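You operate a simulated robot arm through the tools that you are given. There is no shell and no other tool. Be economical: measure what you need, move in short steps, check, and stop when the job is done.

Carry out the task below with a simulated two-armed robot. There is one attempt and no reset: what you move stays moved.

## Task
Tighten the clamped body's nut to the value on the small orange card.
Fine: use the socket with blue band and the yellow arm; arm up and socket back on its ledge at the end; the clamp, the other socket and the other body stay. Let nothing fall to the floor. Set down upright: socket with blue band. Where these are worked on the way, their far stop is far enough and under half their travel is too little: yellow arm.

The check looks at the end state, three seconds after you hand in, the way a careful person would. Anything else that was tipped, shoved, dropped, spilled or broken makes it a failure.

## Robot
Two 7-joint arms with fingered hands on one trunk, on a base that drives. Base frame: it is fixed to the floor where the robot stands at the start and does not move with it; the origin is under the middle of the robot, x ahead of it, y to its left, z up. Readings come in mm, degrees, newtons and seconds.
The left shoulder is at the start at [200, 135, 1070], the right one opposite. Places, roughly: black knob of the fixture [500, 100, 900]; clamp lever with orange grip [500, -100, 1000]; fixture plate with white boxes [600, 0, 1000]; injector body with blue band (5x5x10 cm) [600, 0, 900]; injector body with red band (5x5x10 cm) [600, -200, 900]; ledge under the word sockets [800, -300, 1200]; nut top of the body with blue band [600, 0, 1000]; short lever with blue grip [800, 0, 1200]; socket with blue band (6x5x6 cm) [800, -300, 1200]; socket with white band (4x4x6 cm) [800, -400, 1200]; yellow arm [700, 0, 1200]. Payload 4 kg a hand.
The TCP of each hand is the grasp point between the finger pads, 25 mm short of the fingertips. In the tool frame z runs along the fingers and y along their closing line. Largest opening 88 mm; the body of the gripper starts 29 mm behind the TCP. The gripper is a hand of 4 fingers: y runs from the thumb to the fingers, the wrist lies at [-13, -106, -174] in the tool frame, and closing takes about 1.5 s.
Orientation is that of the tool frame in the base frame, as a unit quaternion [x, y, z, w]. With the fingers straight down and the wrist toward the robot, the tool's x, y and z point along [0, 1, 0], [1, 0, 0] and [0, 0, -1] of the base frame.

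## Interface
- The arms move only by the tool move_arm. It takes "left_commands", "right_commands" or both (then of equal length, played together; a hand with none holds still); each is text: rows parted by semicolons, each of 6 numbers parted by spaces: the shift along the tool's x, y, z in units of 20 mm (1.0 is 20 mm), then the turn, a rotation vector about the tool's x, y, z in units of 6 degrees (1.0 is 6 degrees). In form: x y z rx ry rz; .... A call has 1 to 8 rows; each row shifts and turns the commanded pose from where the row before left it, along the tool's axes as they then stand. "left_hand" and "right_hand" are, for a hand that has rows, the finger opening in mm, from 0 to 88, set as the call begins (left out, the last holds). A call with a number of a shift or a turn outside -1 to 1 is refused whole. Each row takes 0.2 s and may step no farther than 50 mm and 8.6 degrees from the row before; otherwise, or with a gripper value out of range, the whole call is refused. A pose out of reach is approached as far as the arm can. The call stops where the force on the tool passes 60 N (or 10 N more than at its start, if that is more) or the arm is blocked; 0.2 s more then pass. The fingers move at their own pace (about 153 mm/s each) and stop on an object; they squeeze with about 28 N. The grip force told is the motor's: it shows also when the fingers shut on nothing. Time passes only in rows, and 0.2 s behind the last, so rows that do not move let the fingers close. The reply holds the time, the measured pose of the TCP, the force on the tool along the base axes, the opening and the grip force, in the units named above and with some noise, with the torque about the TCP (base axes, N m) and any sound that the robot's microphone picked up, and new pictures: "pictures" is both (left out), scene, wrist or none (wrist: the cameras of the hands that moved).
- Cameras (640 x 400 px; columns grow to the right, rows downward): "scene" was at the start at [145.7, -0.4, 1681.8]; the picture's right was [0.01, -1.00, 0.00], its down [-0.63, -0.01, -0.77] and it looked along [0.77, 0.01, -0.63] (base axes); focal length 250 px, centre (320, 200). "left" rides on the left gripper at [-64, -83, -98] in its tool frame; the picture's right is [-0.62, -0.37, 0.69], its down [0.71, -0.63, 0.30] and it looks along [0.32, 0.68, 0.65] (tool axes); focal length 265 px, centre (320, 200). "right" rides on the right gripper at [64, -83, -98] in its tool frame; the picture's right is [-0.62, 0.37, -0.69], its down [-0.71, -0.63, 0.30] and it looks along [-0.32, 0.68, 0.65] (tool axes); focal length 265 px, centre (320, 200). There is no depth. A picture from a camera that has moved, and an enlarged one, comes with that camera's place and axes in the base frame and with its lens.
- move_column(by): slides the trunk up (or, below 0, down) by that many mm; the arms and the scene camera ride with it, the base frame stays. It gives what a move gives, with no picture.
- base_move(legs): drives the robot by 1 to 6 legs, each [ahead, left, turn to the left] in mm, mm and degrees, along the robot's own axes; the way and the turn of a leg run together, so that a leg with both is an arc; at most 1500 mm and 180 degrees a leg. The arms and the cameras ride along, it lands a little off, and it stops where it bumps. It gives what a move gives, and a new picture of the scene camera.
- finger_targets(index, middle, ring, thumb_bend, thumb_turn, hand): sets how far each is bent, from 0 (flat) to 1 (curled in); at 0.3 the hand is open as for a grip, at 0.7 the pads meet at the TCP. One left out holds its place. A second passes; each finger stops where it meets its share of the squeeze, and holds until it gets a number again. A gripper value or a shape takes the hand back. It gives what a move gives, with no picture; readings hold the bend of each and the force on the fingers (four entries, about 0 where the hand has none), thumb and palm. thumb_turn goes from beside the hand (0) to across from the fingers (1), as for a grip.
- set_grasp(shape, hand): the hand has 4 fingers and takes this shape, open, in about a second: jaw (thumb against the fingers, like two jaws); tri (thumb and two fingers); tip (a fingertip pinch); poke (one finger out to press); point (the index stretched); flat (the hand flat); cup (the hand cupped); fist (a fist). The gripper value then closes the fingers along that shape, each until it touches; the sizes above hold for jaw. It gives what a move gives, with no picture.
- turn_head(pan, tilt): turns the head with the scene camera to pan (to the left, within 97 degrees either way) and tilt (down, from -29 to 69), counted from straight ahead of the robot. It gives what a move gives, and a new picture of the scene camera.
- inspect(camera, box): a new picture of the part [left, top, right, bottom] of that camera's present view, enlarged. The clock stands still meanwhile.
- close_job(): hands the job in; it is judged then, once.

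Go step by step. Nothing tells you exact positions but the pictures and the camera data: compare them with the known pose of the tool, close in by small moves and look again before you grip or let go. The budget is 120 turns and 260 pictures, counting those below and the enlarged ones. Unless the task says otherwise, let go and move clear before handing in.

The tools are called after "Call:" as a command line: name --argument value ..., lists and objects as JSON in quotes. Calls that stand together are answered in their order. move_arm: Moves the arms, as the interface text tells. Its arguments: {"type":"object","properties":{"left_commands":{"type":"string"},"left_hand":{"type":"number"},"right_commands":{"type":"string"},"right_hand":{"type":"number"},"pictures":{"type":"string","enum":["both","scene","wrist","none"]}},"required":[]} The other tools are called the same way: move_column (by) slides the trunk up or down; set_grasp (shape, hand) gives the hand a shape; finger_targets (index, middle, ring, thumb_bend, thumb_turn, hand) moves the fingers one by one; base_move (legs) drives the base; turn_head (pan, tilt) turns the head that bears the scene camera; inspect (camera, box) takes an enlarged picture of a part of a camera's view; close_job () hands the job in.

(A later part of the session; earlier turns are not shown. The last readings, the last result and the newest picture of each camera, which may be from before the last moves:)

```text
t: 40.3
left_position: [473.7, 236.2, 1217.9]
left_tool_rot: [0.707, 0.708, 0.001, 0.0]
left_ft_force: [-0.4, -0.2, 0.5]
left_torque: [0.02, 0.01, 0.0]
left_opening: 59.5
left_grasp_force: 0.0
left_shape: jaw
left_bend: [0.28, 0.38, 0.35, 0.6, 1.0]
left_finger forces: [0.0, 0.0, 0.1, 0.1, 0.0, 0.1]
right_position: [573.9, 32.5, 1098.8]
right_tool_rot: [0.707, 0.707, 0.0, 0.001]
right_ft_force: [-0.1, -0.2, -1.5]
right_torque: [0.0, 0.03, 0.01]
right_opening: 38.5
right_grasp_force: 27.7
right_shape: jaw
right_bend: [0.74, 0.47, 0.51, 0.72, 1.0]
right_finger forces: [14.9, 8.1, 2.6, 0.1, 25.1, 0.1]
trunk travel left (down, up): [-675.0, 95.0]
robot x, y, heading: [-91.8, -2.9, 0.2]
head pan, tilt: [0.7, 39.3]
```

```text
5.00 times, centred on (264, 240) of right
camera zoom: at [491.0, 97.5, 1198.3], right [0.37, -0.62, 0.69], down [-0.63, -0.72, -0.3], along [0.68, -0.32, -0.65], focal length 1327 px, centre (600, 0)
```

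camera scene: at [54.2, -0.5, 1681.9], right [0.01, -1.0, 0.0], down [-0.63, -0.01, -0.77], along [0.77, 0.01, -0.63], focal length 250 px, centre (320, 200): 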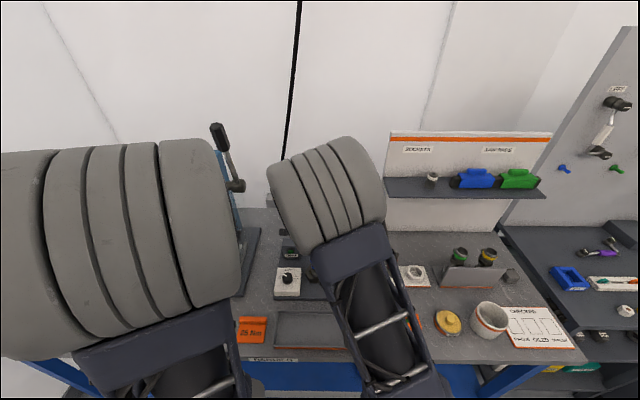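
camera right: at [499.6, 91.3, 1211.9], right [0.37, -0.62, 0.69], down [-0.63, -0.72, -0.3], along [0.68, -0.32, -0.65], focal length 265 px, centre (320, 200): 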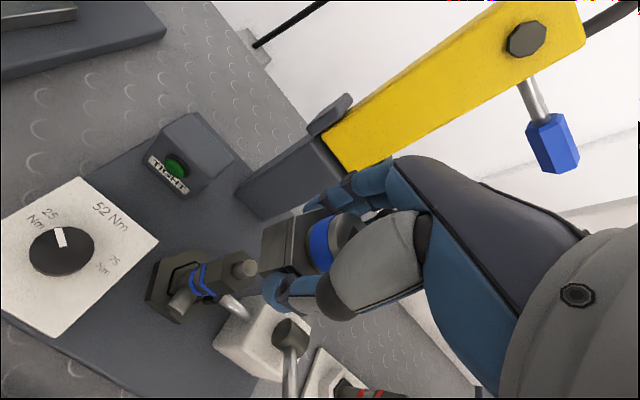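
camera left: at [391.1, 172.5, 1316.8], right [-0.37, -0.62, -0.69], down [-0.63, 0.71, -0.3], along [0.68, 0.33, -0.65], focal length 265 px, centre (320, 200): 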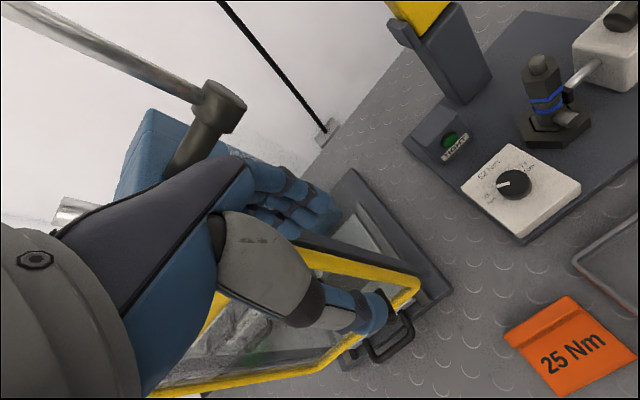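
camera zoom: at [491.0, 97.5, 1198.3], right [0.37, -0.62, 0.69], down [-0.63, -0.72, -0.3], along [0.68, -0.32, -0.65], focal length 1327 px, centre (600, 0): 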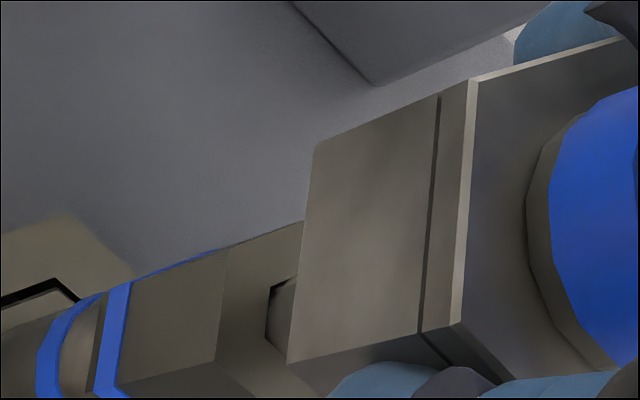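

Socket and nut now line up within about a millimetre. I'll lower gently to nut contact.

Call:
move_arm --right_commands "0.02 0 0.4 0 0 0;0 0 0.4 0 0 0;0 0 0.4 0 0 0;0 0 0.3 0 0 0;0 0 0.3 0 0 0" --pictures "none"

Call:
inspect --camera "right" --box '[200, 200, 328, 280]'

```text
t: 41.5
left_position: [474.9, 236.6, 1216.8]
left_tool_rot: [0.706, 0.708, 0.0, 0.0]
left_ft_force: [-0.1, -0.1, -0.8]
left_torque: [-0.04, -0.03, 0.01]
left_opening: 59.7
left_grasp_force: 0.1
left_shape: jaw
left_bend: [0.28, 0.38, 0.35, 0.6, 1.0]
left_finger forces: [0.0, 0.1, 0.0, 0.0, 0.0, 0.0]
right_position: [573.9, 33.3, 1064.5]
right_tool_rot: [0.707, 0.707, 0.001, 0.0]
right_ft_force: [0.0, 0.2, -0.8]
right_torque: [0.05, -0.04, -0.01]
right_opening: 38.5
right_grasp_force: 28.2
right_shape: jaw
right_bend: [0.74, 0.47, 0.51, 0.72, 1.0]
right_finger forces: [14.9, 8.1, 2.6, 0.1, 25.3, 0.0]
trunk travel left (down, up): [-675.0, 95.0]
robot x, y, heading: [-92.8, 0.0, -0.1]
head pan, tilt: [0.7, 39.3]
```

```text
5.00 times, centred on (264, 240) of right
camera zoom: at [491.2, 98.4, 1162.1], right [0.37, -0.62, 0.69], down [-0.63, -0.72, -0.3], along [0.68, -0.32, -0.65], focal length 1327 px, centre (600, 0)
```

zoom: 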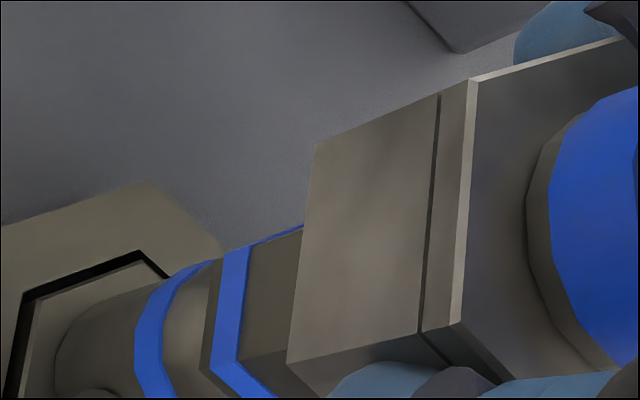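

Call:
move_arm --right_commands "0 0 0.25 0 0 0;0 0 0.25 0 0 0;0 0 0.25 0 0 0" --pictures "none"

Call:
inspect --camera "right" --box '[200, 200, 328, 280]'

```text
t: 42.3
left_position: [474.1, 236.2, 1218.8]
left_tool_rot: [0.706, 0.708, 0.0, 0.0]
left_ft_force: [-0.4, -0.5, -0.3]
left_torque: [0.0, -0.03, 0.05]
left_opening: 59.6
left_grasp_force: 0.1
left_shape: jaw
left_bend: [0.28, 0.38, 0.35, 0.6, 1.0]
left_finger forces: [0.0, 0.1, 0.0, 0.0, 0.1, 0.0]
right_position: [574.3, 34.2, 1051.7]
right_tool_rot: [0.707, 0.707, 0.002, 0.0]
right_ft_force: [-3.5, -0.9, 20.3]
right_torque: [-0.05, -0.23, -0.01]
right_opening: 39.2
right_grasp_force: 27.9
right_shape: jaw
right_bend: [0.75, 0.47, 0.52, 0.72, 1.0]
right_finger forces: [16.0, 9.6, 3.0, 0.0, 30.6, 0.1]
trunk travel left (down, up): [-675.0, 95.0]
robot x, y, heading: [-93.2, -1.4, 0.0]
head pan, tilt: [0.7, 39.3]
```

```text
5.00 times, centred on (264, 240) of right
camera zoom: at [491.5, 98.4, 1149.4], right [0.37, -0.62, 0.69], down [-0.63, -0.71, -0.31], along [0.69, -0.32, -0.65], focal length 1327 px, centre (600, 0)
```

zoom: 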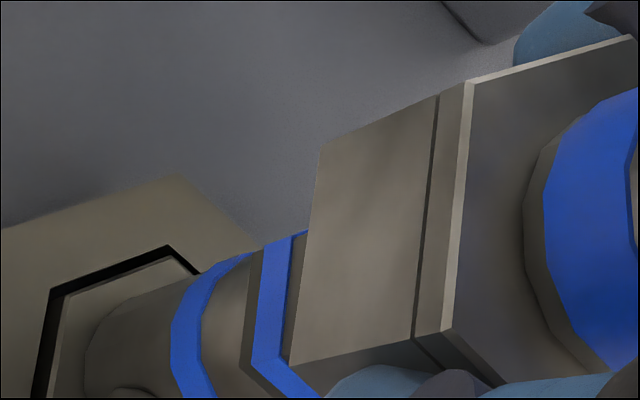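

The socket has slid down almost to the ring on the nut and met firm contact at 20 N, so it looks seated. I'll ease off slightly and open.

Call:
move_arm --right_commands "0 0 -0.1 0 0 0;0 0 0 0 0 0" --pictures "none"

Call:
move_arm --right_commands "0 0 0 0 0 0;0 0 0 0 0 0;0 0 0 0 0 0;0 0 0 0 0 0;0 0 0 0 0 0" --right_hand 70 --pictures "wrist"

Call:
inspect --camera "left" --box '[480, 10, 640, 110]'

```text
t: 42.9
left_position: [474.2, 237.9, 1218.8]
left_tool_rot: [0.706, 0.708, 0.0, -0.001]
left_ft_force: [-0.2, 0.5, 0.4]
left_torque: [0.03, 0.01, -0.03]
left_opening: 59.4
left_grasp_force: 0.1
left_shape: jaw
left_bend: [0.28, 0.38, 0.35, 0.6, 1.0]
left_finger forces: [0.1, 0.1, 0.0, 0.1, 0.0, 0.1]
right_position: [574.6, 35.6, 1051.1]
right_tool_rot: [0.707, 0.707, 0.001, 0.001]
right_ft_force: [0.9, -0.1, 17.3]
right_torque: [-0.07, -0.3, 0.02]
right_opening: 39.0
right_grasp_force: 28.1
right_shape: jaw
right_bend: [0.75, 0.46, 0.52, 0.72, 1.0]
right_finger forces: [17.5, 10.3, 2.8, 0.1, 28.5, 0.1]
trunk travel left (down, up): [-675.0, 95.0]
robot x, y, heading: [-94.8, 0.1, -0.1]
head pan, tilt: [0.7, 39.3]
```

```text
t: 44.1
left_position: [475.4, 238.8, 1218.7]
left_tool_rot: [0.707, 0.708, 0.0, 0.0]
left_ft_force: [0.3, 0.0, -0.3]
left_torque: [-0.01, 0.0, -0.03]
left_opening: 59.8
left_grasp_force: 0.1
left_shape: jaw
left_bend: [0.28, 0.38, 0.35, 0.6, 1.0]
left_finger forces: [0.0, 0.1, 0.0, 0.0, 0.0, 0.0]
right_position: [573.5, 33.1, 1050.5]
right_tool_rot: [0.707, 0.707, 0.0, 0.001]
right_ft_force: [-0.5, 0.5, 0.2]
right_torque: [-0.01, -0.03, -0.01]
right_opening: 69.6
right_grasp_force: 0.1
right_shape: jaw
right_bend: [0.27, 0.34, 0.32, 0.5, 0.99]
right_finger forces: [0.0, 0.0, 0.0, 0.1, 0.0, 0.1]
trunk travel left (down, up): [-675.0, 95.0]
robot x, y, heading: [-92.1, -1.8, 0.1]
head pan, tilt: [0.7, 39.3]
camera right: at [491.2, 98.3, 1149.2], right [0.37, -0.62, 0.69], down [-0.63, -0.71, -0.3], along [0.68, -0.32, -0.65], focal length 265 px, centre (320, 200)
```

right: 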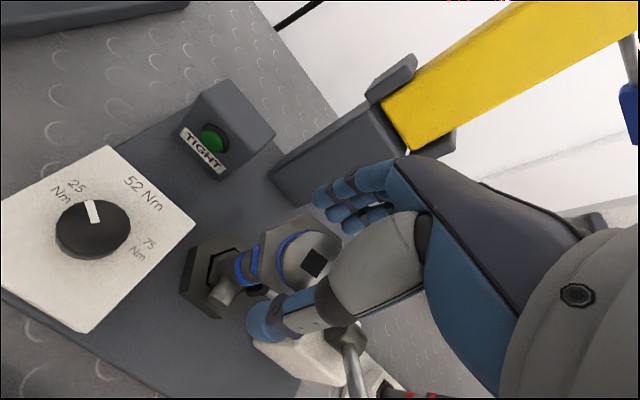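

```text
4.00 times, centred on (560, 60) of left
camera zoom: at [391.2, 172.6, 1316.8], right [-0.37, -0.62, -0.69], down [-0.63, 0.71, -0.3], along [0.68, 0.33, -0.65], focal length 1062 px, centre (-640, 760)
```

zoom: 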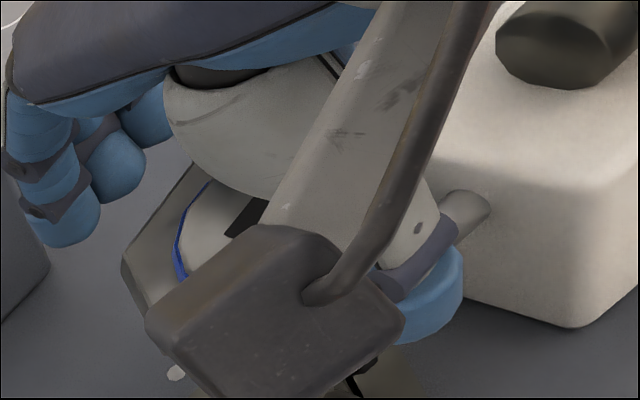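

The socket stands on the nut. I'll lift the right hand straight up and look.

Call:
move_arm --right_commands "0 0 -0.6 0 0 0;0 0 -1 0 0 0;0 0 -1 0 0 0;0 0 -1 0 0 0;0 0 -1 0 0 0;0 0 -1 0 0 0;0 0 -1 0 0 0;0 0 -1 0 0 0" --pictures "wrist"

Call:
inspect --camera "left" --box '[480, 10, 640, 110]'

Call:
inspect --camera "right" --box '[80, 240, 240, 340]'

```text
t: 45.9
left_position: [474.4, 237.8, 1218.5]
left_tool_rot: [0.707, 0.707, 0.0, 0.0]
left_ft_force: [0.6, -0.2, -0.6]
left_torque: [0.02, -0.03, 0.0]
left_opening: 59.4
left_grasp_force: 0.0
left_shape: jaw
left_bend: [0.28, 0.38, 0.35, 0.6, 1.0]
left_finger forces: [0.0, 0.0, 0.1, 0.0, 0.0, 0.1]
right_position: [573.4, 33.7, 1203.6]
right_tool_rot: [0.706, 0.708, -0.001, 0.0]
right_ft_force: [0.4, -0.8, -0.3]
right_torque: [0.0, 0.02, 0.02]
right_opening: 69.7
right_grasp_force: 0.1
right_shape: jaw
right_bend: [0.27, 0.34, 0.32, 0.5, 0.99]
right_finger forces: [0.0, 0.0, 0.0, 0.0, 0.0, 0.0]
trunk travel left (down, up): [-675.0, 95.0]
robot x, y, heading: [-91.8, 1.9, -0.0]
head pan, tilt: [0.7, 39.3]
camera right: at [490.7, 99.0, 1301.6], right [0.37, -0.62, 0.69], down [-0.63, -0.72, -0.3], along [0.68, -0.32, -0.65], focal length 265 px, centre (320, 200)
```

right: 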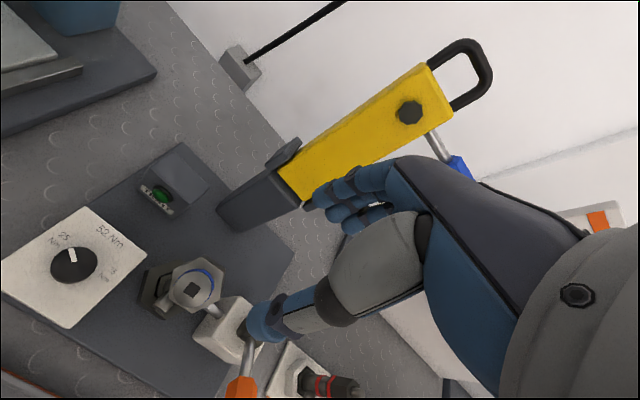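

```text
4.00 times, centred on (560, 60) of left
camera zoom: at [391.3, 172.7, 1316.8], right [-0.37, -0.62, -0.69], down [-0.63, 0.71, -0.3], along [0.68, 0.33, -0.65], focal length 1062 px, centre (-640, 760)
```

zoom: 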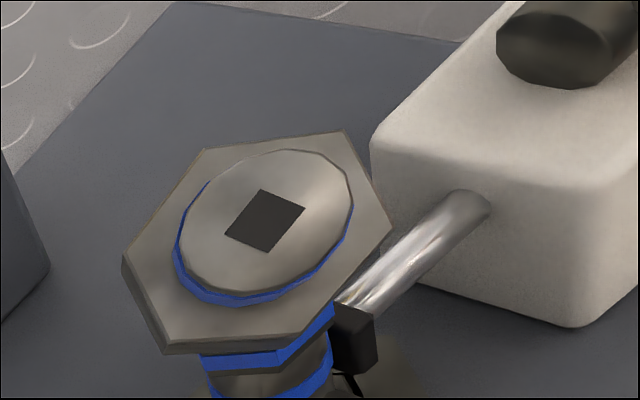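

```text
4.00 times, centred on (160, 290) of right
camera zoom: at [490.7, 99.0, 1301.6], right [0.37, -0.62, 0.69], down [-0.63, -0.72, -0.3], along [0.68, -0.32, -0.65], focal length 1062 px, centre (960, -160)
```

zoom: 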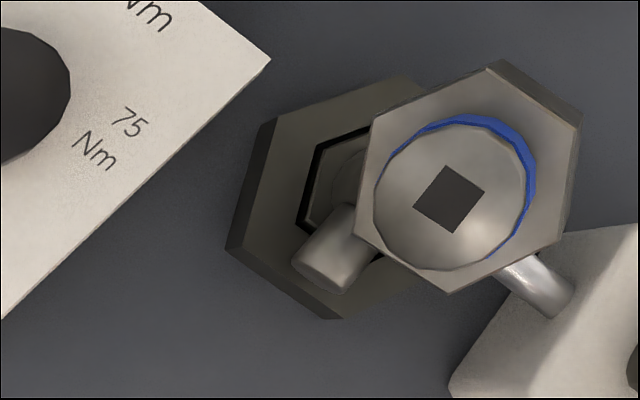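

The socket has leaned over by about 25° towards me after release, so it wasn't really engaged. I'll move the right hand aside and look from the scene camera before fixing it.

Call:
move_arm --right_commands "-1 0 0 0 0 0;-1 -0.5 0 0 0 0;-1 -0.5 0 0 0 0;-1 -0.5 0 0 0 0;-1 -0.5 0 0 0 0;-1 0 0 0 0 0;-1 0 0 0 0 0;-1 0 0 0 0 0" --pictures "scene"

Call:
inspect --camera "scene" --box '[286, 240, 350, 280]'

Call:
inspect --camera "left" --box '[480, 30, 592, 100]'

```text
t: 47.7
left_position: [475.1, 237.1, 1218.4]
left_tool_rot: [0.706, 0.708, 0.0, -0.001]
left_ft_force: [-0.4, 0.0, 0.3]
left_torque: [-0.03, 0.01, 0.01]
left_opening: 59.6
left_grasp_force: 0.0
left_shape: jaw
left_bend: [0.28, 0.38, 0.35, 0.6, 1.0]
left_finger forces: [0.1, 0.0, 0.0, 0.0, 0.0, 0.1]
right_position: [533.1, -127.4, 1203.4]
right_tool_rot: [0.706, 0.708, -0.001, 0.0]
right_ft_force: [-0.3, 0.5, 0.1]
right_torque: [-0.03, -0.01, 0.0]
right_opening: 69.8
right_grasp_force: 0.1
right_shape: jaw
right_bend: [0.27, 0.34, 0.32, 0.5, 0.99]
right_finger forces: [0.0, 0.0, 0.0, 0.0, 0.0, 0.0]
trunk travel left (down, up): [-675.0, 95.0]
robot x, y, heading: [-92.4, -0.8, -0.1]
head pan, tilt: [0.7, 39.3]
camera scene: at [54.3, -0.2, 1681.8], right [0.01, -1.0, 0.0], down [-0.63, -0.01, -0.77], along [0.77, 0.01, -0.63], focal length 250 px, centre (320, 200)
```

scene: 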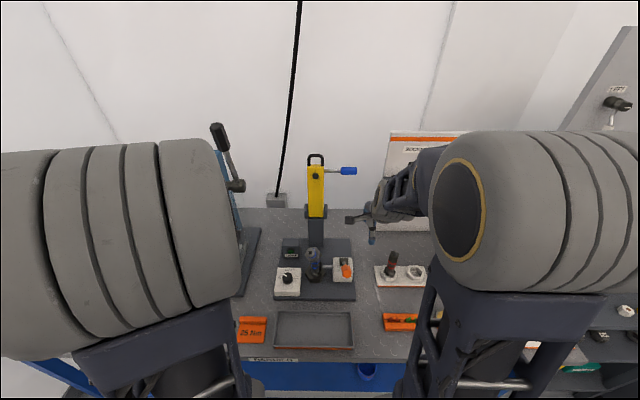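

```text
10.00 times, centred on (318, 260) of scene
camera zoom: at [54.3, -0.2, 1681.8], right [0.01, -1.0, 0.0], down [-0.63, -0.01, -0.77], along [0.77, 0.01, -0.63], focal length 2496 px, centre (340, -400)
```

zoom: 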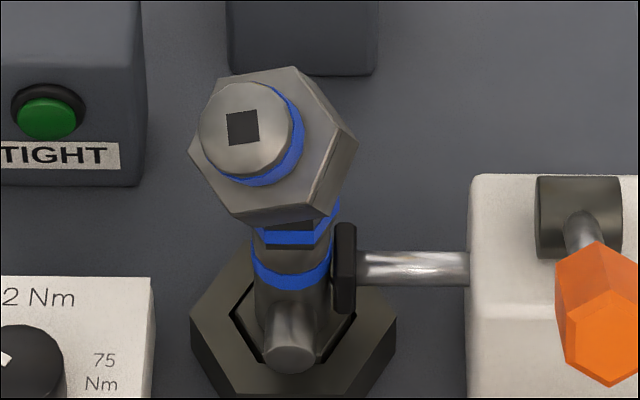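

```text
5.71 times, centred on (536, 65) of left
camera zoom: at [391.2, 172.7, 1316.8], right [-0.37, -0.62, -0.69], down [-0.63, 0.71, -0.3], along [0.68, 0.33, -0.65], focal length 1517 px, centre (-914, 971)
```

zoom: 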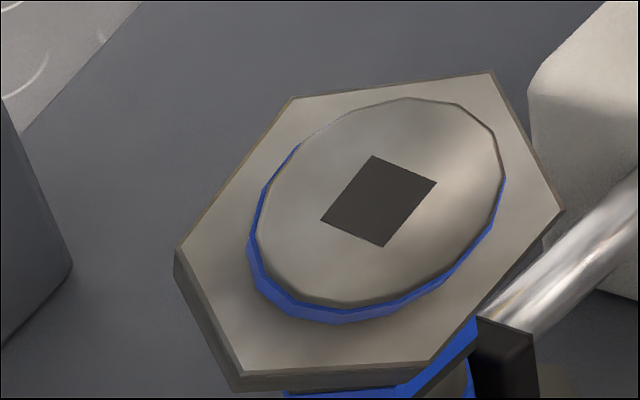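

The nut sits loosely in the socket's mouth, and the socket leans about 28° towards front-left. I'll tilt the right hand to match, grip along its own axis, then stand it up and press it down properly.

Call:
move_arm --right_commands "1 0 0 0 0 0;1 0 0 0 0 0;1 0 0 0 0 0;1 0 0 0 0 0;1 0 0 0 0 0;1 0 0 0 0 0;1 0 0 0 0 0;1 -0.3 0 0 0 0" --right_hand 86 --pictures "none"

Call:
move_arm --right_commands "1 0 0 0 0 0;0.2 0 0 -0.7 -0.38 0;0 0 0 -0.7 -0.38 0;0 0 0 -0.7 -0.38 0;0 0 0 -0.7 -0.38 0;0 0 0 -0.7 -0.38 0;0 0 0 -0.68 -0.39 0"

```text
t: 49.5
left_position: [474.0, 236.6, 1217.8]
left_tool_rot: [0.706, 0.708, 0.001, -0.001]
left_ft_force: [-0.6, -0.2, 0.7]
left_torque: [0.0, -0.01, 0.01]
left_opening: 59.5
left_grasp_force: 0.2
left_shape: jaw
left_bend: [0.28, 0.38, 0.35, 0.6, 1.0]
left_finger forces: [0.0, 0.1, 0.0, 0.1, 0.0, 0.0]
right_position: [528.6, 34.5, 1201.9]
right_tool_rot: [0.707, 0.707, 0.0, 0.0]
right_ft_force: [-1.1, -0.7, 0.0]
right_torque: [0.01, 0.0, -0.02]
right_opening: 86.2
right_grasp_force: 0.0
right_shape: jaw
right_bend: [0.31, 0.31, 0.3, 0.31, 0.98]
right_finger forces: [0.0, 0.0, 0.1, 0.1, 0.0, 0.1]
trunk travel left (down, up): [-675.0, 95.0]
robot x, y, heading: [-91.4, -0.8, 0.2]
head pan, tilt: [0.7, 39.3]
```

```text
t: 51.1
left_position: [473.7, 239.0, 1216.5]
left_tool_rot: [0.704, 0.71, -0.009, 0.012]
left_ft_force: [0.4, -0.1, 0.6]
left_torque: [-0.01, 0.0, 0.02]
left_opening: 60.0
left_grasp_force: 0.0
left_shape: jaw
left_bend: [0.28, 0.38, 0.34, 0.6, 1.0]
left_finger forces: [0.1, 0.1, 0.1, 0.0, 0.0, 0.1]
right_position: [528.2, 61.2, 1210.3]
right_tool_rot: [0.687, 0.685, 0.082, 0.228]
right_ft_force: [-0.2, 0.9, 0.4]
right_torque: [-0.01, 0.02, -0.03]
right_opening: 86.3
right_grasp_force: 0.1
right_shape: jaw
right_bend: [0.31, 0.3, 0.3, 0.31, 0.98]
right_finger forces: [0.1, 0.0, 0.0, 0.1, 0.0, 0.0]
trunk travel left (down, up): [-675.0, 95.0]
robot x, y, heading: [-94.2, 3.6, -0.1]
head pan, tilt: [0.7, 39.3]
camera scene: at [54.2, -0.2, 1681.8], right [0.01, -1.0, 0.0], down [-0.63, -0.01, -0.77], along [0.77, 0.01, -0.63], focal length 250 px, centre (320, 200)
camera right: at [414.5, 139.8, 1248.8], right [0.01, -0.45, 0.89], down [-0.47, -0.79, -0.39], along [0.88, -0.42, -0.22], focal length 265 px, centre (320, 200)
```

scene: 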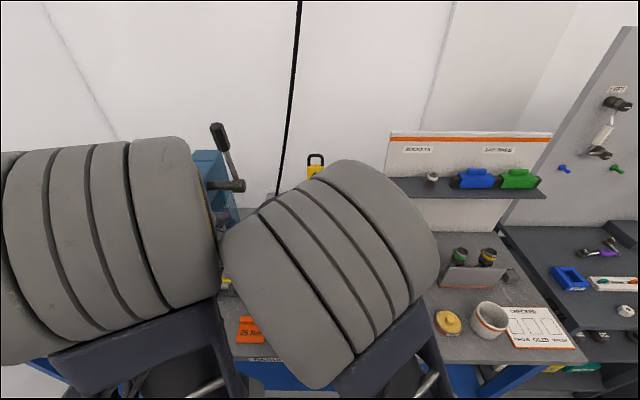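
right: 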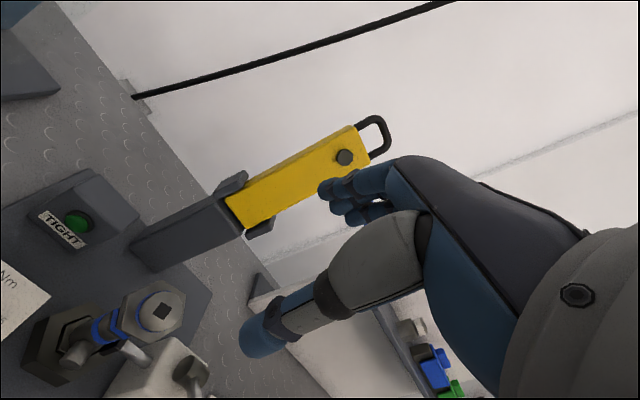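

The elbows are brushing each other, so I'll move the left arm out to the left first.

Call:
move_arm --left_commands "1 0 -0.3 0 0 0;1 0 -0.3 0 0 0;1 0 -0.3 0 0 0;1 0 -0.3 0 0 0;1 0 -0.3 0 0 0;1 0 -0.3 0 0 0" --pictures "wrist"

Call:
inspect --camera "right" --box '[60, 250, 220, 370]'

```text
t: 51.8
left_position: [472.9, 260.2, 1226.9]
left_tool_rot: [0.721, 0.693, -0.014, 0.0]
left_ft_force: [-5.9, -15.1, 7.6]
left_torque: [-0.09, -0.22, -0.43]
left_opening: 60.4
left_grasp_force: 0.1
left_shape: jaw
left_bend: [0.28, 0.36, 0.39, 0.6, 1.0]
left_finger forces: [0.0, 0.1, 21.3, 0.1, 0.0, 0.0]
right_position: [526.3, 59.4, 1201.7]
right_tool_rot: [0.682, 0.688, 0.068, 0.238]
right_ft_force: [-0.3, -1.0, -0.1]
right_torque: [0.01, -0.02, 0.01]
right_opening: 86.1
right_grasp_force: 0.2
right_shape: jaw
right_bend: [0.31, 0.3, 0.3, 0.31, 0.98]
right_finger forces: [0.0, 0.1, 0.0, 0.1, 0.0, 0.0]
trunk travel left (down, up): [-675.0, 95.0]
robot x, y, heading: [-92.4, -1.0, 0.2]
head pan, tilt: [0.7, 39.3]
stopped in row 3 (left hand): the force on the tool passed its limit (the readings are from after the stop); the commanded pose is now the measured one
camera left: at [389.4, 201.9, 1328.3], right [-0.41, -0.62, -0.67], down [-0.61, 0.73, -0.31], along [0.68, 0.28, -0.67], focal length 265 px, centre (320, 200)
```

left: 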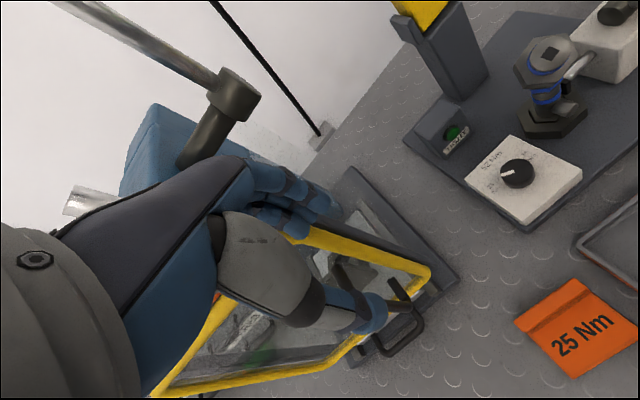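

```text
3.33 times, centred on (140, 310) of right
camera zoom: at [412.4, 139.3, 1238.4], right [0.02, -0.42, 0.91], down [-0.47, -0.8, -0.36], along [0.88, -0.42, -0.21], focal length 885 px, centre (920, -167)
```

zoom: 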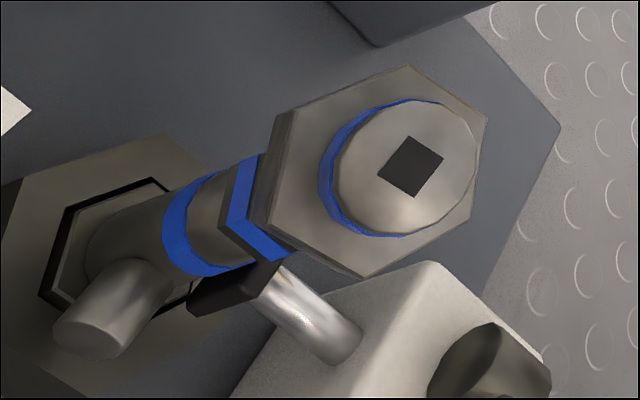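

The left fingers touched the yellow guard of the neighbouring machine. I'll back off straight away and lift the left hand up, away from both.

Call:
move_arm --left_commands "-0.7 0 0 0 0 0;0 -0.3 -1 0 0 0;0 -0.3 -1 0 0 0;0 0 -1 0 0 0;0 0 -1 0 0 0;0 0 -1 0 0 0;0 0 -1 0 0 0;0 0 -1 0 0 0"

```text
t: 52.5
left_position: [465.3, 255.5, 1249.1]
left_tool_rot: [0.717, 0.689, -0.057, 0.086]
left_ft_force: [0.2, -0.1, 0.7]
left_torque: [-0.01, 0.02, 0.02]
left_opening: 59.8
left_grasp_force: 0.0
left_shape: jaw
left_bend: [0.28, 0.37, 0.34, 0.6, 1.0]
left_finger forces: [0.0, 0.0, 0.0, 0.0, 0.0, 0.0]
right_position: [531.4, 51.4, 1204.7]
right_tool_rot: [0.692, 0.679, 0.07, 0.235]
right_ft_force: [-0.5, 0.1, 0.2]
right_torque: [-0.01, -0.02, 0.01]
right_opening: 85.8
right_grasp_force: 0.1
right_shape: jaw
right_bend: [0.31, 0.3, 0.3, 0.31, 0.98]
right_finger forces: [0.0, 0.0, 0.0, 0.0, 0.1, 0.1]
trunk travel left (down, up): [-675.0, 95.0]
robot x, y, heading: [-91.1, -1.2, -0.3]
head pan, tilt: [0.7, 39.3]
stopped in row 3 (left hand): the arm was blocked; the commanded pose is now the measured one
camera scene: at [54.3, -1.0, 1681.8], right [0.01, -1.0, 0.0], down [-0.63, -0.01, -0.77], along [0.77, 0.01, -0.63], focal length 250 px, centre (320, 200)
camera left: at [375.2, 215.7, 1354.4], right [-0.37, -0.73, -0.57], down [-0.59, 0.66, -0.47], along [0.72, 0.16, -0.68], focal length 265 px, centre (320, 200)
```

scene: 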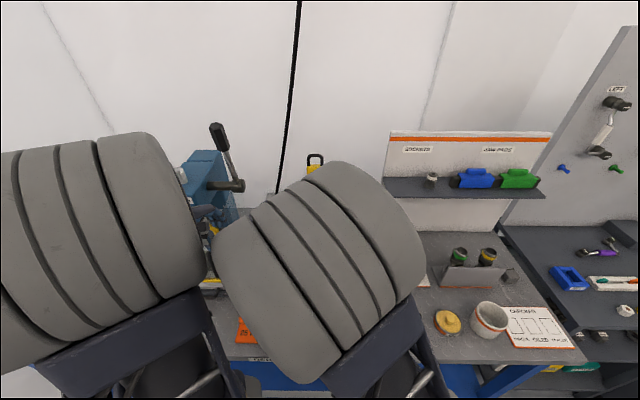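
left: 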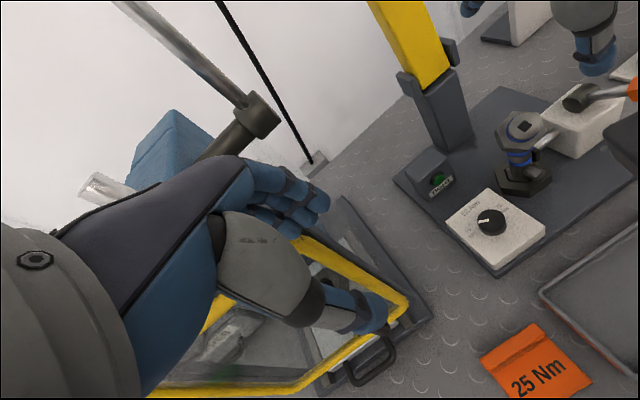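

The elbows block each other, so I'll take the right arm back to the right first and then raise the left.

Call:
move_arm --right_commands "-1 0 -0.3 0 0 0;-1 0 -0.3 0 0 0;-1 0 -0.3 0 0 0;-1 0 -0.3 0 0 0;-1 0 -0.3 0 0 0;-1 0 0 0 0 0;-1 0 0 0 0 0;-1 0 0 0 0 0" --pictures "none"

Call:
move_arm --left_commands "0 -0.4 -1 0 0 0;0 -0.4 -1 0 0 0;0 -0.4 -1 0 0 0;0 0 -1 0 0 0;0 0 -1 0 0 0;0 0 -1 0 0 0;0 0 -1 0 0 0;0 0 -1 0 0 0"

```text
t: 54.3
left_position: [464.7, 256.8, 1248.9]
left_tool_rot: [0.716, 0.69, -0.058, 0.084]
left_ft_force: [0.3, 0.0, 0.4]
left_torque: [0.0, 0.03, 0.0]
left_opening: 60.2
left_grasp_force: 0.1
left_shape: jaw
left_bend: [0.28, 0.37, 0.34, 0.6, 1.0]
left_finger forces: [0.0, 0.0, 0.1, 0.0, 0.1, 0.0]
right_position: [506.8, -97.9, 1266.9]
right_tool_rot: [0.69, 0.681, 0.069, 0.235]
right_ft_force: [-0.2, 0.6, -0.3]
right_torque: [0.01, 0.0, -0.01]
right_opening: 86.1
right_grasp_force: 0.1
right_shape: jaw
right_bend: [0.31, 0.3, 0.3, 0.31, 0.98]
right_finger forces: [0.0, 0.0, 0.0, 0.1, 0.1, 0.1]
trunk travel left (down, up): [-675.0, 95.0]
robot x, y, heading: [-92.1, 2.1, -0.0]
head pan, tilt: [0.7, 39.3]
```

```text
t: 56.1
left_position: [435.6, 290.3, 1404.1]
left_tool_rot: [0.717, 0.69, -0.058, 0.084]
left_ft_force: [-0.1, -0.6, -1.2]
left_torque: [0.01, -0.03, 0.03]
left_opening: 60.0
left_grasp_force: 0.2
left_shape: jaw
left_bend: [0.28, 0.37, 0.34, 0.6, 1.0]
left_finger forces: [0.1, 0.0, 0.0, 0.0, 0.0, 0.1]
right_position: [507.7, -96.8, 1267.5]
right_tool_rot: [0.691, 0.68, 0.07, 0.235]
right_ft_force: [0.6, -0.2, 0.3]
right_torque: [0.04, -0.01, 0.02]
right_opening: 86.2
right_grasp_force: 0.0
right_shape: jaw
right_bend: [0.31, 0.3, 0.3, 0.31, 0.98]
right_finger forces: [0.1, 0.1, 0.1, 0.1, 0.0, 0.1]
trunk travel left (down, up): [-675.0, 95.0]
robot x, y, heading: [-91.3, -0.1, -0.0]
head pan, tilt: [0.7, 39.3]
camera scene: at [54.3, -0.9, 1681.8], right [0.01, -1.0, 0.0], down [-0.63, -0.01, -0.77], along [0.77, 0.01, -0.63], focal length 250 px, centre (320, 200)
camera left: at [345.9, 249.5, 1510.6], right [-0.37, -0.73, -0.57], down [-0.59, 0.66, -0.47], along [0.72, 0.16, -0.68], focal length 265 px, centre (320, 200)
```

scene: 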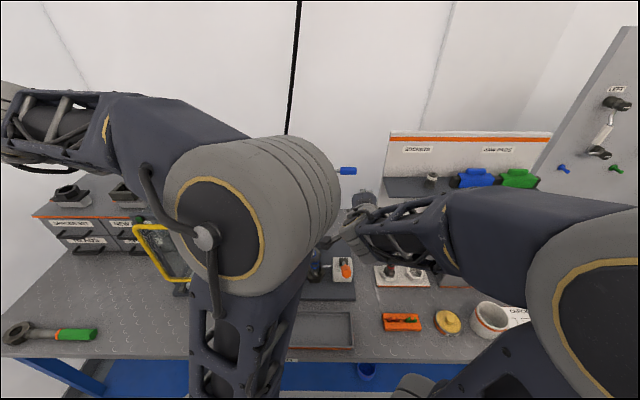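
left: 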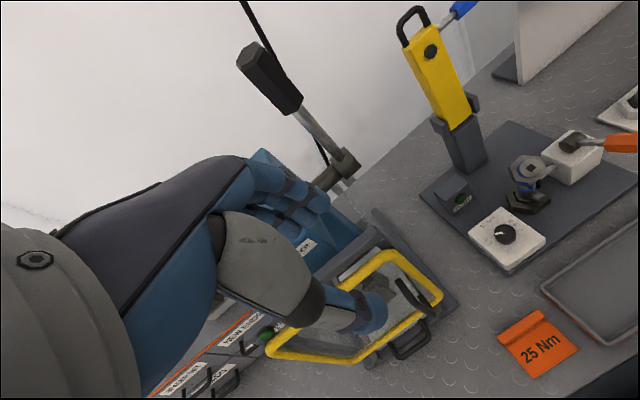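

Call:
move_arm --left_commands "0 0.5 -1 -0.5 0.5 0;0 1 -1 -0.5 0.5 0;0 1 -0.5 -0.5 0.5 0;0 1 0 0 0 0;0 1 0 0 0 0;0 1 0 0 0 0;0 1 0 0 0 0;0 1 0 0 0 0" --pictures "scene"

```text
t: 57.9
left_position: [578.5, 293.7, 1480.2]
left_tool_rot: [0.709, 0.698, 0.053, 0.087]
left_ft_force: [-0.4, 0.0, -0.7]
left_torque: [-0.01, 0.01, 0.01]
left_opening: 59.7
left_grasp_force: 0.0
left_shape: jaw
left_bend: [0.28, 0.37, 0.34, 0.6, 1.0]
left_finger forces: [0.0, 0.0, 0.0, 0.0, 0.0, 0.1]
right_position: [506.3, -97.0, 1267.2]
right_tool_rot: [0.691, 0.68, 0.07, 0.234]
right_ft_force: [-0.2, -0.8, -0.4]
right_torque: [0.02, 0.01, -0.01]
right_opening: 86.1
right_grasp_force: 0.0
right_shape: jaw
right_bend: [0.31, 0.3, 0.3, 0.31, 0.98]
right_finger forces: [0.0, 0.0, 0.1, 0.0, 0.1, 0.0]
trunk travel left (down, up): [-675.0, 95.0]
robot x, y, heading: [-90.3, 0.4, -0.2]
head pan, tilt: [0.7, 39.3]
camera scene: at [54.0, -0.9, 1681.8], right [0.01, -1.0, 0.0], down [-0.63, -0.01, -0.77], along [0.77, 0.01, -0.63], focal length 250 px, centre (320, 200)
```

scene: 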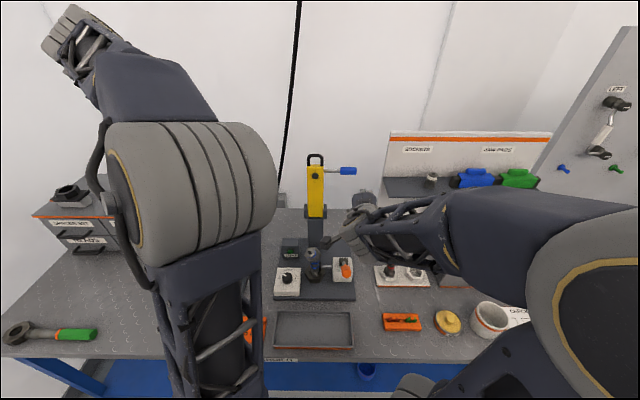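

The left arm is clear now. I'll bring the tilted right hand to a point 90 mm out along the socket's own axis.

Call:
move_arm --right_commands "0.935 -0.207 0.4 0 0 0;0.935 -0.207 0.4 0 0 0;0.935 -0.207 0.5 0 0 0;0.935 -0.207 0.5 0 0 0;0.935 -0.207 0.5 0 0 0;0.935 -0.207 0.5 0 0 0;0.935 -0.207 0.5 0 0 0;0.935 -0.207 0.5 0 0 0" --pictures "none"

Call:
move_arm --right_commands "0.935 -0.207 0.75 0 0 0;0.935 -0.207 0.74 0 0 0"

Call:
inspect --camera "right" --box '[140, 180, 380, 380]'

```text
t: 59.7
left_position: [578.9, 293.5, 1477.6]
left_tool_rot: [0.71, 0.697, 0.054, 0.087]
left_ft_force: [-0.6, -0.1, -0.6]
left_torque: [-0.03, 0.0, 0.01]
left_opening: 59.8
left_grasp_force: 0.0
left_shape: jaw
left_bend: [0.28, 0.37, 0.34, 0.6, 1.0]
left_finger forces: [0.1, 0.0, 0.0, 0.0, 0.1, 0.0]
right_position: [518.6, 30.8, 1152.9]
right_tool_rot: [0.691, 0.68, 0.07, 0.235]
right_ft_force: [0.4, 0.2, -0.5]
right_torque: [0.02, 0.02, -0.02]
right_opening: 86.1
right_grasp_force: 0.1
right_shape: jaw
right_bend: [0.31, 0.3, 0.3, 0.31, 0.98]
right_finger forces: [0.0, 0.0, 0.0, 0.0, 0.0, 0.0]
trunk travel left (down, up): [-675.0, 95.0]
robot x, y, heading: [-90.0, -1.6, -0.3]
head pan, tilt: [0.7, 39.3]
```

```text
t: 60.3
left_position: [579.9, 295.0, 1477.9]
left_tool_rot: [0.71, 0.697, 0.052, 0.087]
left_ft_force: [-0.8, 0.0, 0.5]
left_torque: [0.02, 0.02, 0.01]
left_opening: 59.9
left_grasp_force: 0.0
left_shape: jaw
left_bend: [0.28, 0.37, 0.34, 0.6, 1.0]
left_finger forces: [0.0, 0.0, 0.1, 0.0, 0.0, 0.1]
right_position: [525.8, 59.7, 1114.7]
right_tool_rot: [0.691, 0.681, 0.069, 0.235]
right_ft_force: [0.3, -0.5, 0.6]
right_torque: [-0.02, -0.04, -0.02]
right_opening: 86.0
right_grasp_force: 0.0
right_shape: jaw
right_bend: [0.31, 0.3, 0.3, 0.31, 0.98]
right_finger forces: [0.1, 0.1, 0.0, 0.1, 0.0, 0.1]
trunk travel left (down, up): [-675.0, 95.0]
robot x, y, heading: [-88.7, -0.2, -0.1]
head pan, tilt: [0.7, 39.3]
camera scene: at [54.0, -1.0, 1681.9], right [0.01, -1.0, 0.0], down [-0.63, -0.01, -0.77], along [0.77, 0.01, -0.63], focal length 250 px, centre (320, 200)
camera right: at [413.9, 141.6, 1151.9], right [0.01, -0.43, 0.9], down [-0.49, -0.79, -0.37], along [0.87, -0.44, -0.22], focal length 265 px, centre (320, 200)
```

scene: 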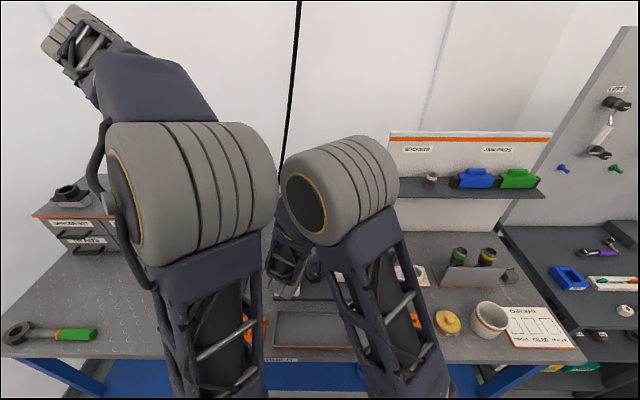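
right: 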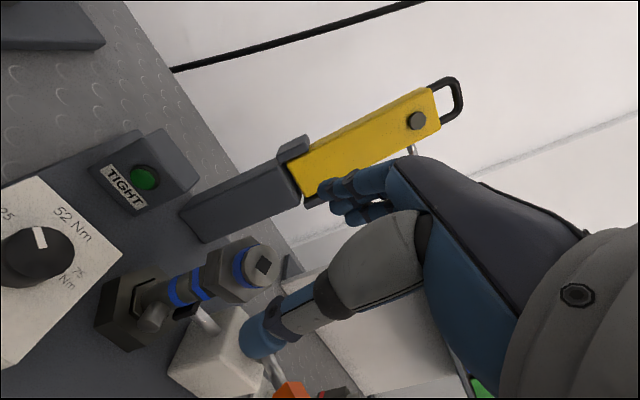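

```text
2.00 times, centred on (260, 280) of right
camera zoom: at [413.9, 141.6, 1151.9], right [0.01, -0.43, 0.9], down [-0.49, -0.79, -0.37], along [0.87, -0.44, -0.22], focal length 531 px, centre (440, 40)
```

zoom: 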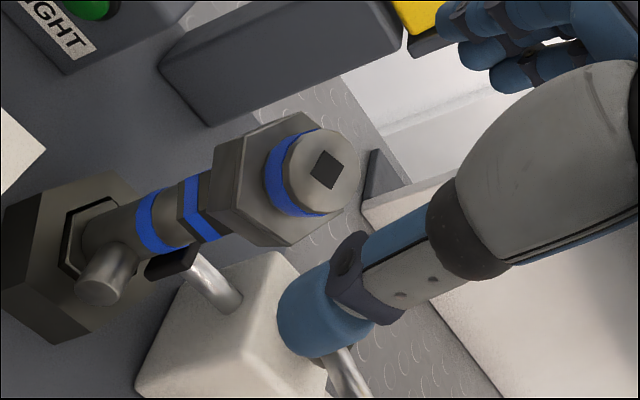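

Call:
move_arm --right_commands "0 0 1 0 0 0;0 0 1 0 0 0;0 0 0.8 0 0 0" --pictures "wrist"

Call:
inspect --camera "right" --box '[180, 160, 380, 360]'

```text
t: 61.1
left_position: [578.5, 294.7, 1479.0]
left_tool_rot: [0.711, 0.696, 0.053, 0.088]
left_ft_force: [-0.8, -0.1, 0.2]
left_torque: [0.0, -0.01, 0.01]
left_opening: 59.8
left_grasp_force: 0.1
left_shape: jaw
left_bend: [0.28, 0.37, 0.34, 0.6, 1.0]
left_finger forces: [0.0, 0.1, 0.1, 0.0, 0.0, 0.0]
right_position: [548.7, 46.1, 1065.1]
right_tool_rot: [0.691, 0.68, 0.07, 0.235]
right_ft_force: [-0.3, 0.1, -0.4]
right_torque: [-0.03, -0.02, 0.0]
right_opening: 86.3
right_grasp_force: 0.1
right_shape: jaw
right_bend: [0.31, 0.3, 0.3, 0.31, 0.98]
right_finger forces: [0.0, 0.0, 0.0, 0.0, 0.0, 0.0]
trunk travel left (down, up): [-675.0, 95.0]
robot x, y, heading: [-93.0, 0.6, 0.1]
head pan, tilt: [0.7, 39.3]
camera right: at [436.8, 128.4, 1102.1], right [0.01, -0.43, 0.9], down [-0.49, -0.79, -0.37], along [0.87, -0.44, -0.22], focal length 265 px, centre (320, 200)
```

right: 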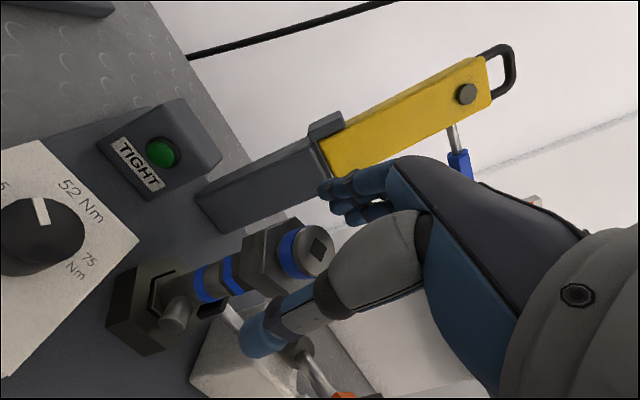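

```text
2.00 times, centred on (280, 260) of right
camera zoom: at [436.8, 128.4, 1102.1], right [0.01, -0.43, 0.9], down [-0.49, -0.79, -0.37], along [0.87, -0.44, -0.22], focal length 531 px, centre (400, 80)
```

zoom: 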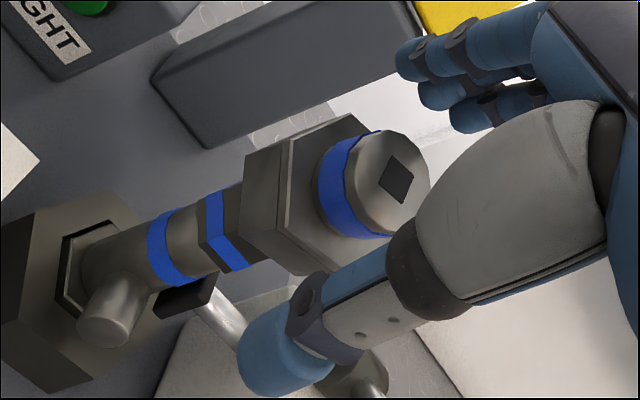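

Call:
move_arm --right_commands "0 0 0.9 0 0 0;0 0 0.8 0 0 0" --pictures "wrist"

Call:
inspect --camera "right" --box '[180, 160, 380, 360]'

```text
t: 61.7
left_position: [579.4, 295.4, 1478.1]
left_tool_rot: [0.71, 0.697, 0.053, 0.087]
left_ft_force: [-0.7, -0.2, -0.3]
left_torque: [-0.03, 0.02, 0.0]
left_opening: 60.1
left_grasp_force: 0.1
left_shape: jaw
left_bend: [0.28, 0.37, 0.34, 0.6, 1.0]
left_finger forces: [0.0, 0.0, 0.0, 0.0, 0.0, 0.1]
right_position: [563.9, 38.8, 1035.7]
right_tool_rot: [0.691, 0.68, 0.07, 0.234]
right_ft_force: [-0.5, 0.4, 1.2]
right_torque: [0.02, 0.01, 0.0]
right_opening: 86.1
right_grasp_force: 0.1
right_shape: jaw
right_bend: [0.31, 0.3, 0.3, 0.31, 0.98]
right_finger forces: [0.1, 0.0, 0.1, 0.1, 0.0, 0.1]
trunk travel left (down, up): [-675.0, 95.0]
robot x, y, heading: [-90.9, -2.6, -0.2]
head pan, tilt: [0.7, 39.3]
camera right: at [451.2, 120.9, 1072.4], right [0.01, -0.43, 0.9], down [-0.49, -0.79, -0.37], along [0.87, -0.44, -0.22], focal length 265 px, centre (320, 200)
```

right: 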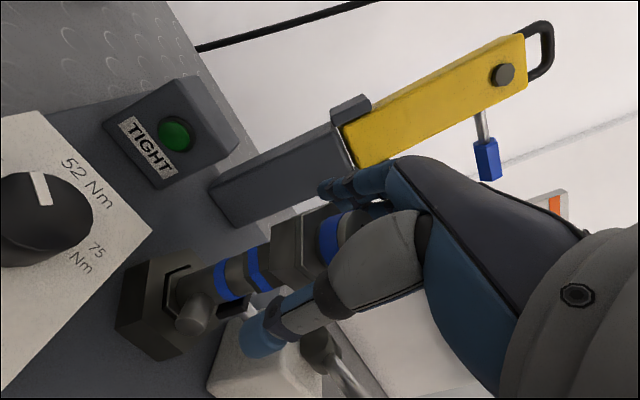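

```text
2.00 times, centred on (280, 260) of right
camera zoom: at [451.2, 120.9, 1072.4], right [0.01, -0.43, 0.9], down [-0.49, -0.79, -0.37], along [0.87, -0.44, -0.22], focal length 531 px, centre (400, 80)
```

zoom: 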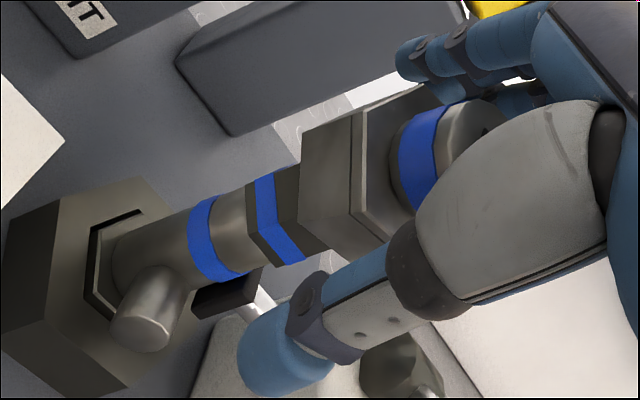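

The view matches the earlier pre-grip picture, so I'll close now.

Call:
move_arm --right_commands "0 0 0 0 0 0;0 0 0 0 0 0;0 0 0 0 0 0;0 0 0 0 0 0;0 0 0 0 0 0;0 0 0 0 0 0;0 0 0 0 0 0;0 0 0 0 0 0" --right_hand 20 --pictures "wrist"

Call:
inspect --camera "right" --box '[180, 160, 380, 360]'

```text
t: 63.5
left_position: [579.6, 293.4, 1479.3]
left_tool_rot: [0.709, 0.698, 0.053, 0.086]
left_ft_force: [1.2, 0.8, 0.0]
left_torque: [-0.01, 0.03, -0.05]
left_opening: 59.9
left_grasp_force: 0.0
left_shape: jaw
left_bend: [0.28, 0.37, 0.34, 0.6, 1.0]
left_finger forces: [0.0, 0.0, 0.0, 0.2, 0.0, 0.0]
right_position: [564.2, 37.6, 1035.8]
right_tool_rot: [0.69, 0.681, 0.07, 0.235]
right_ft_force: [5.7, -1.6, 3.2]
right_torque: [-0.06, -0.21, 0.09]
right_opening: 39.8
right_grasp_force: 27.7
right_shape: jaw
right_bend: [0.74, 0.43, 0.46, 0.74, 1.0]
right_finger forces: [16.3, 10.0, 3.9, 0.0, 23.4, 0.0]
trunk travel left (down, up): [-675.0, 95.0]
robot x, y, heading: [-91.8, -2.1, -0.2]
head pan, tilt: [0.7, 39.3]
camera right: at [451.4, 120.7, 1072.3], right [0.01, -0.43, 0.9], down [-0.49, -0.79, -0.37], along [0.87, -0.44, -0.22], focal length 265 px, centre (320, 200)
```

right: 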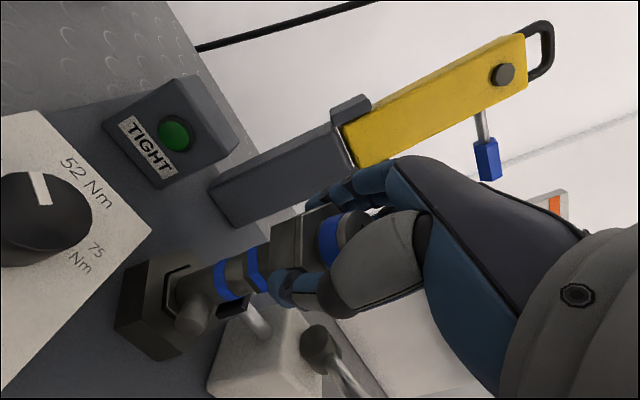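

```text
2.00 times, centred on (280, 260) of right
camera zoom: at [451.4, 120.7, 1072.3], right [0.01, -0.43, 0.9], down [-0.49, -0.79, -0.37], along [0.87, -0.44, -0.22], focal length 531 px, centre (400, 80)
```

zoom: 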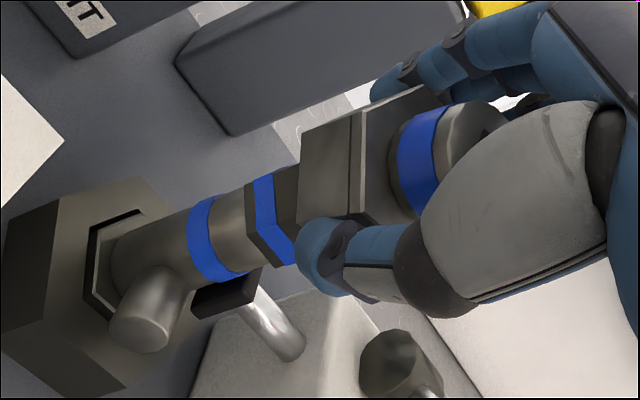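

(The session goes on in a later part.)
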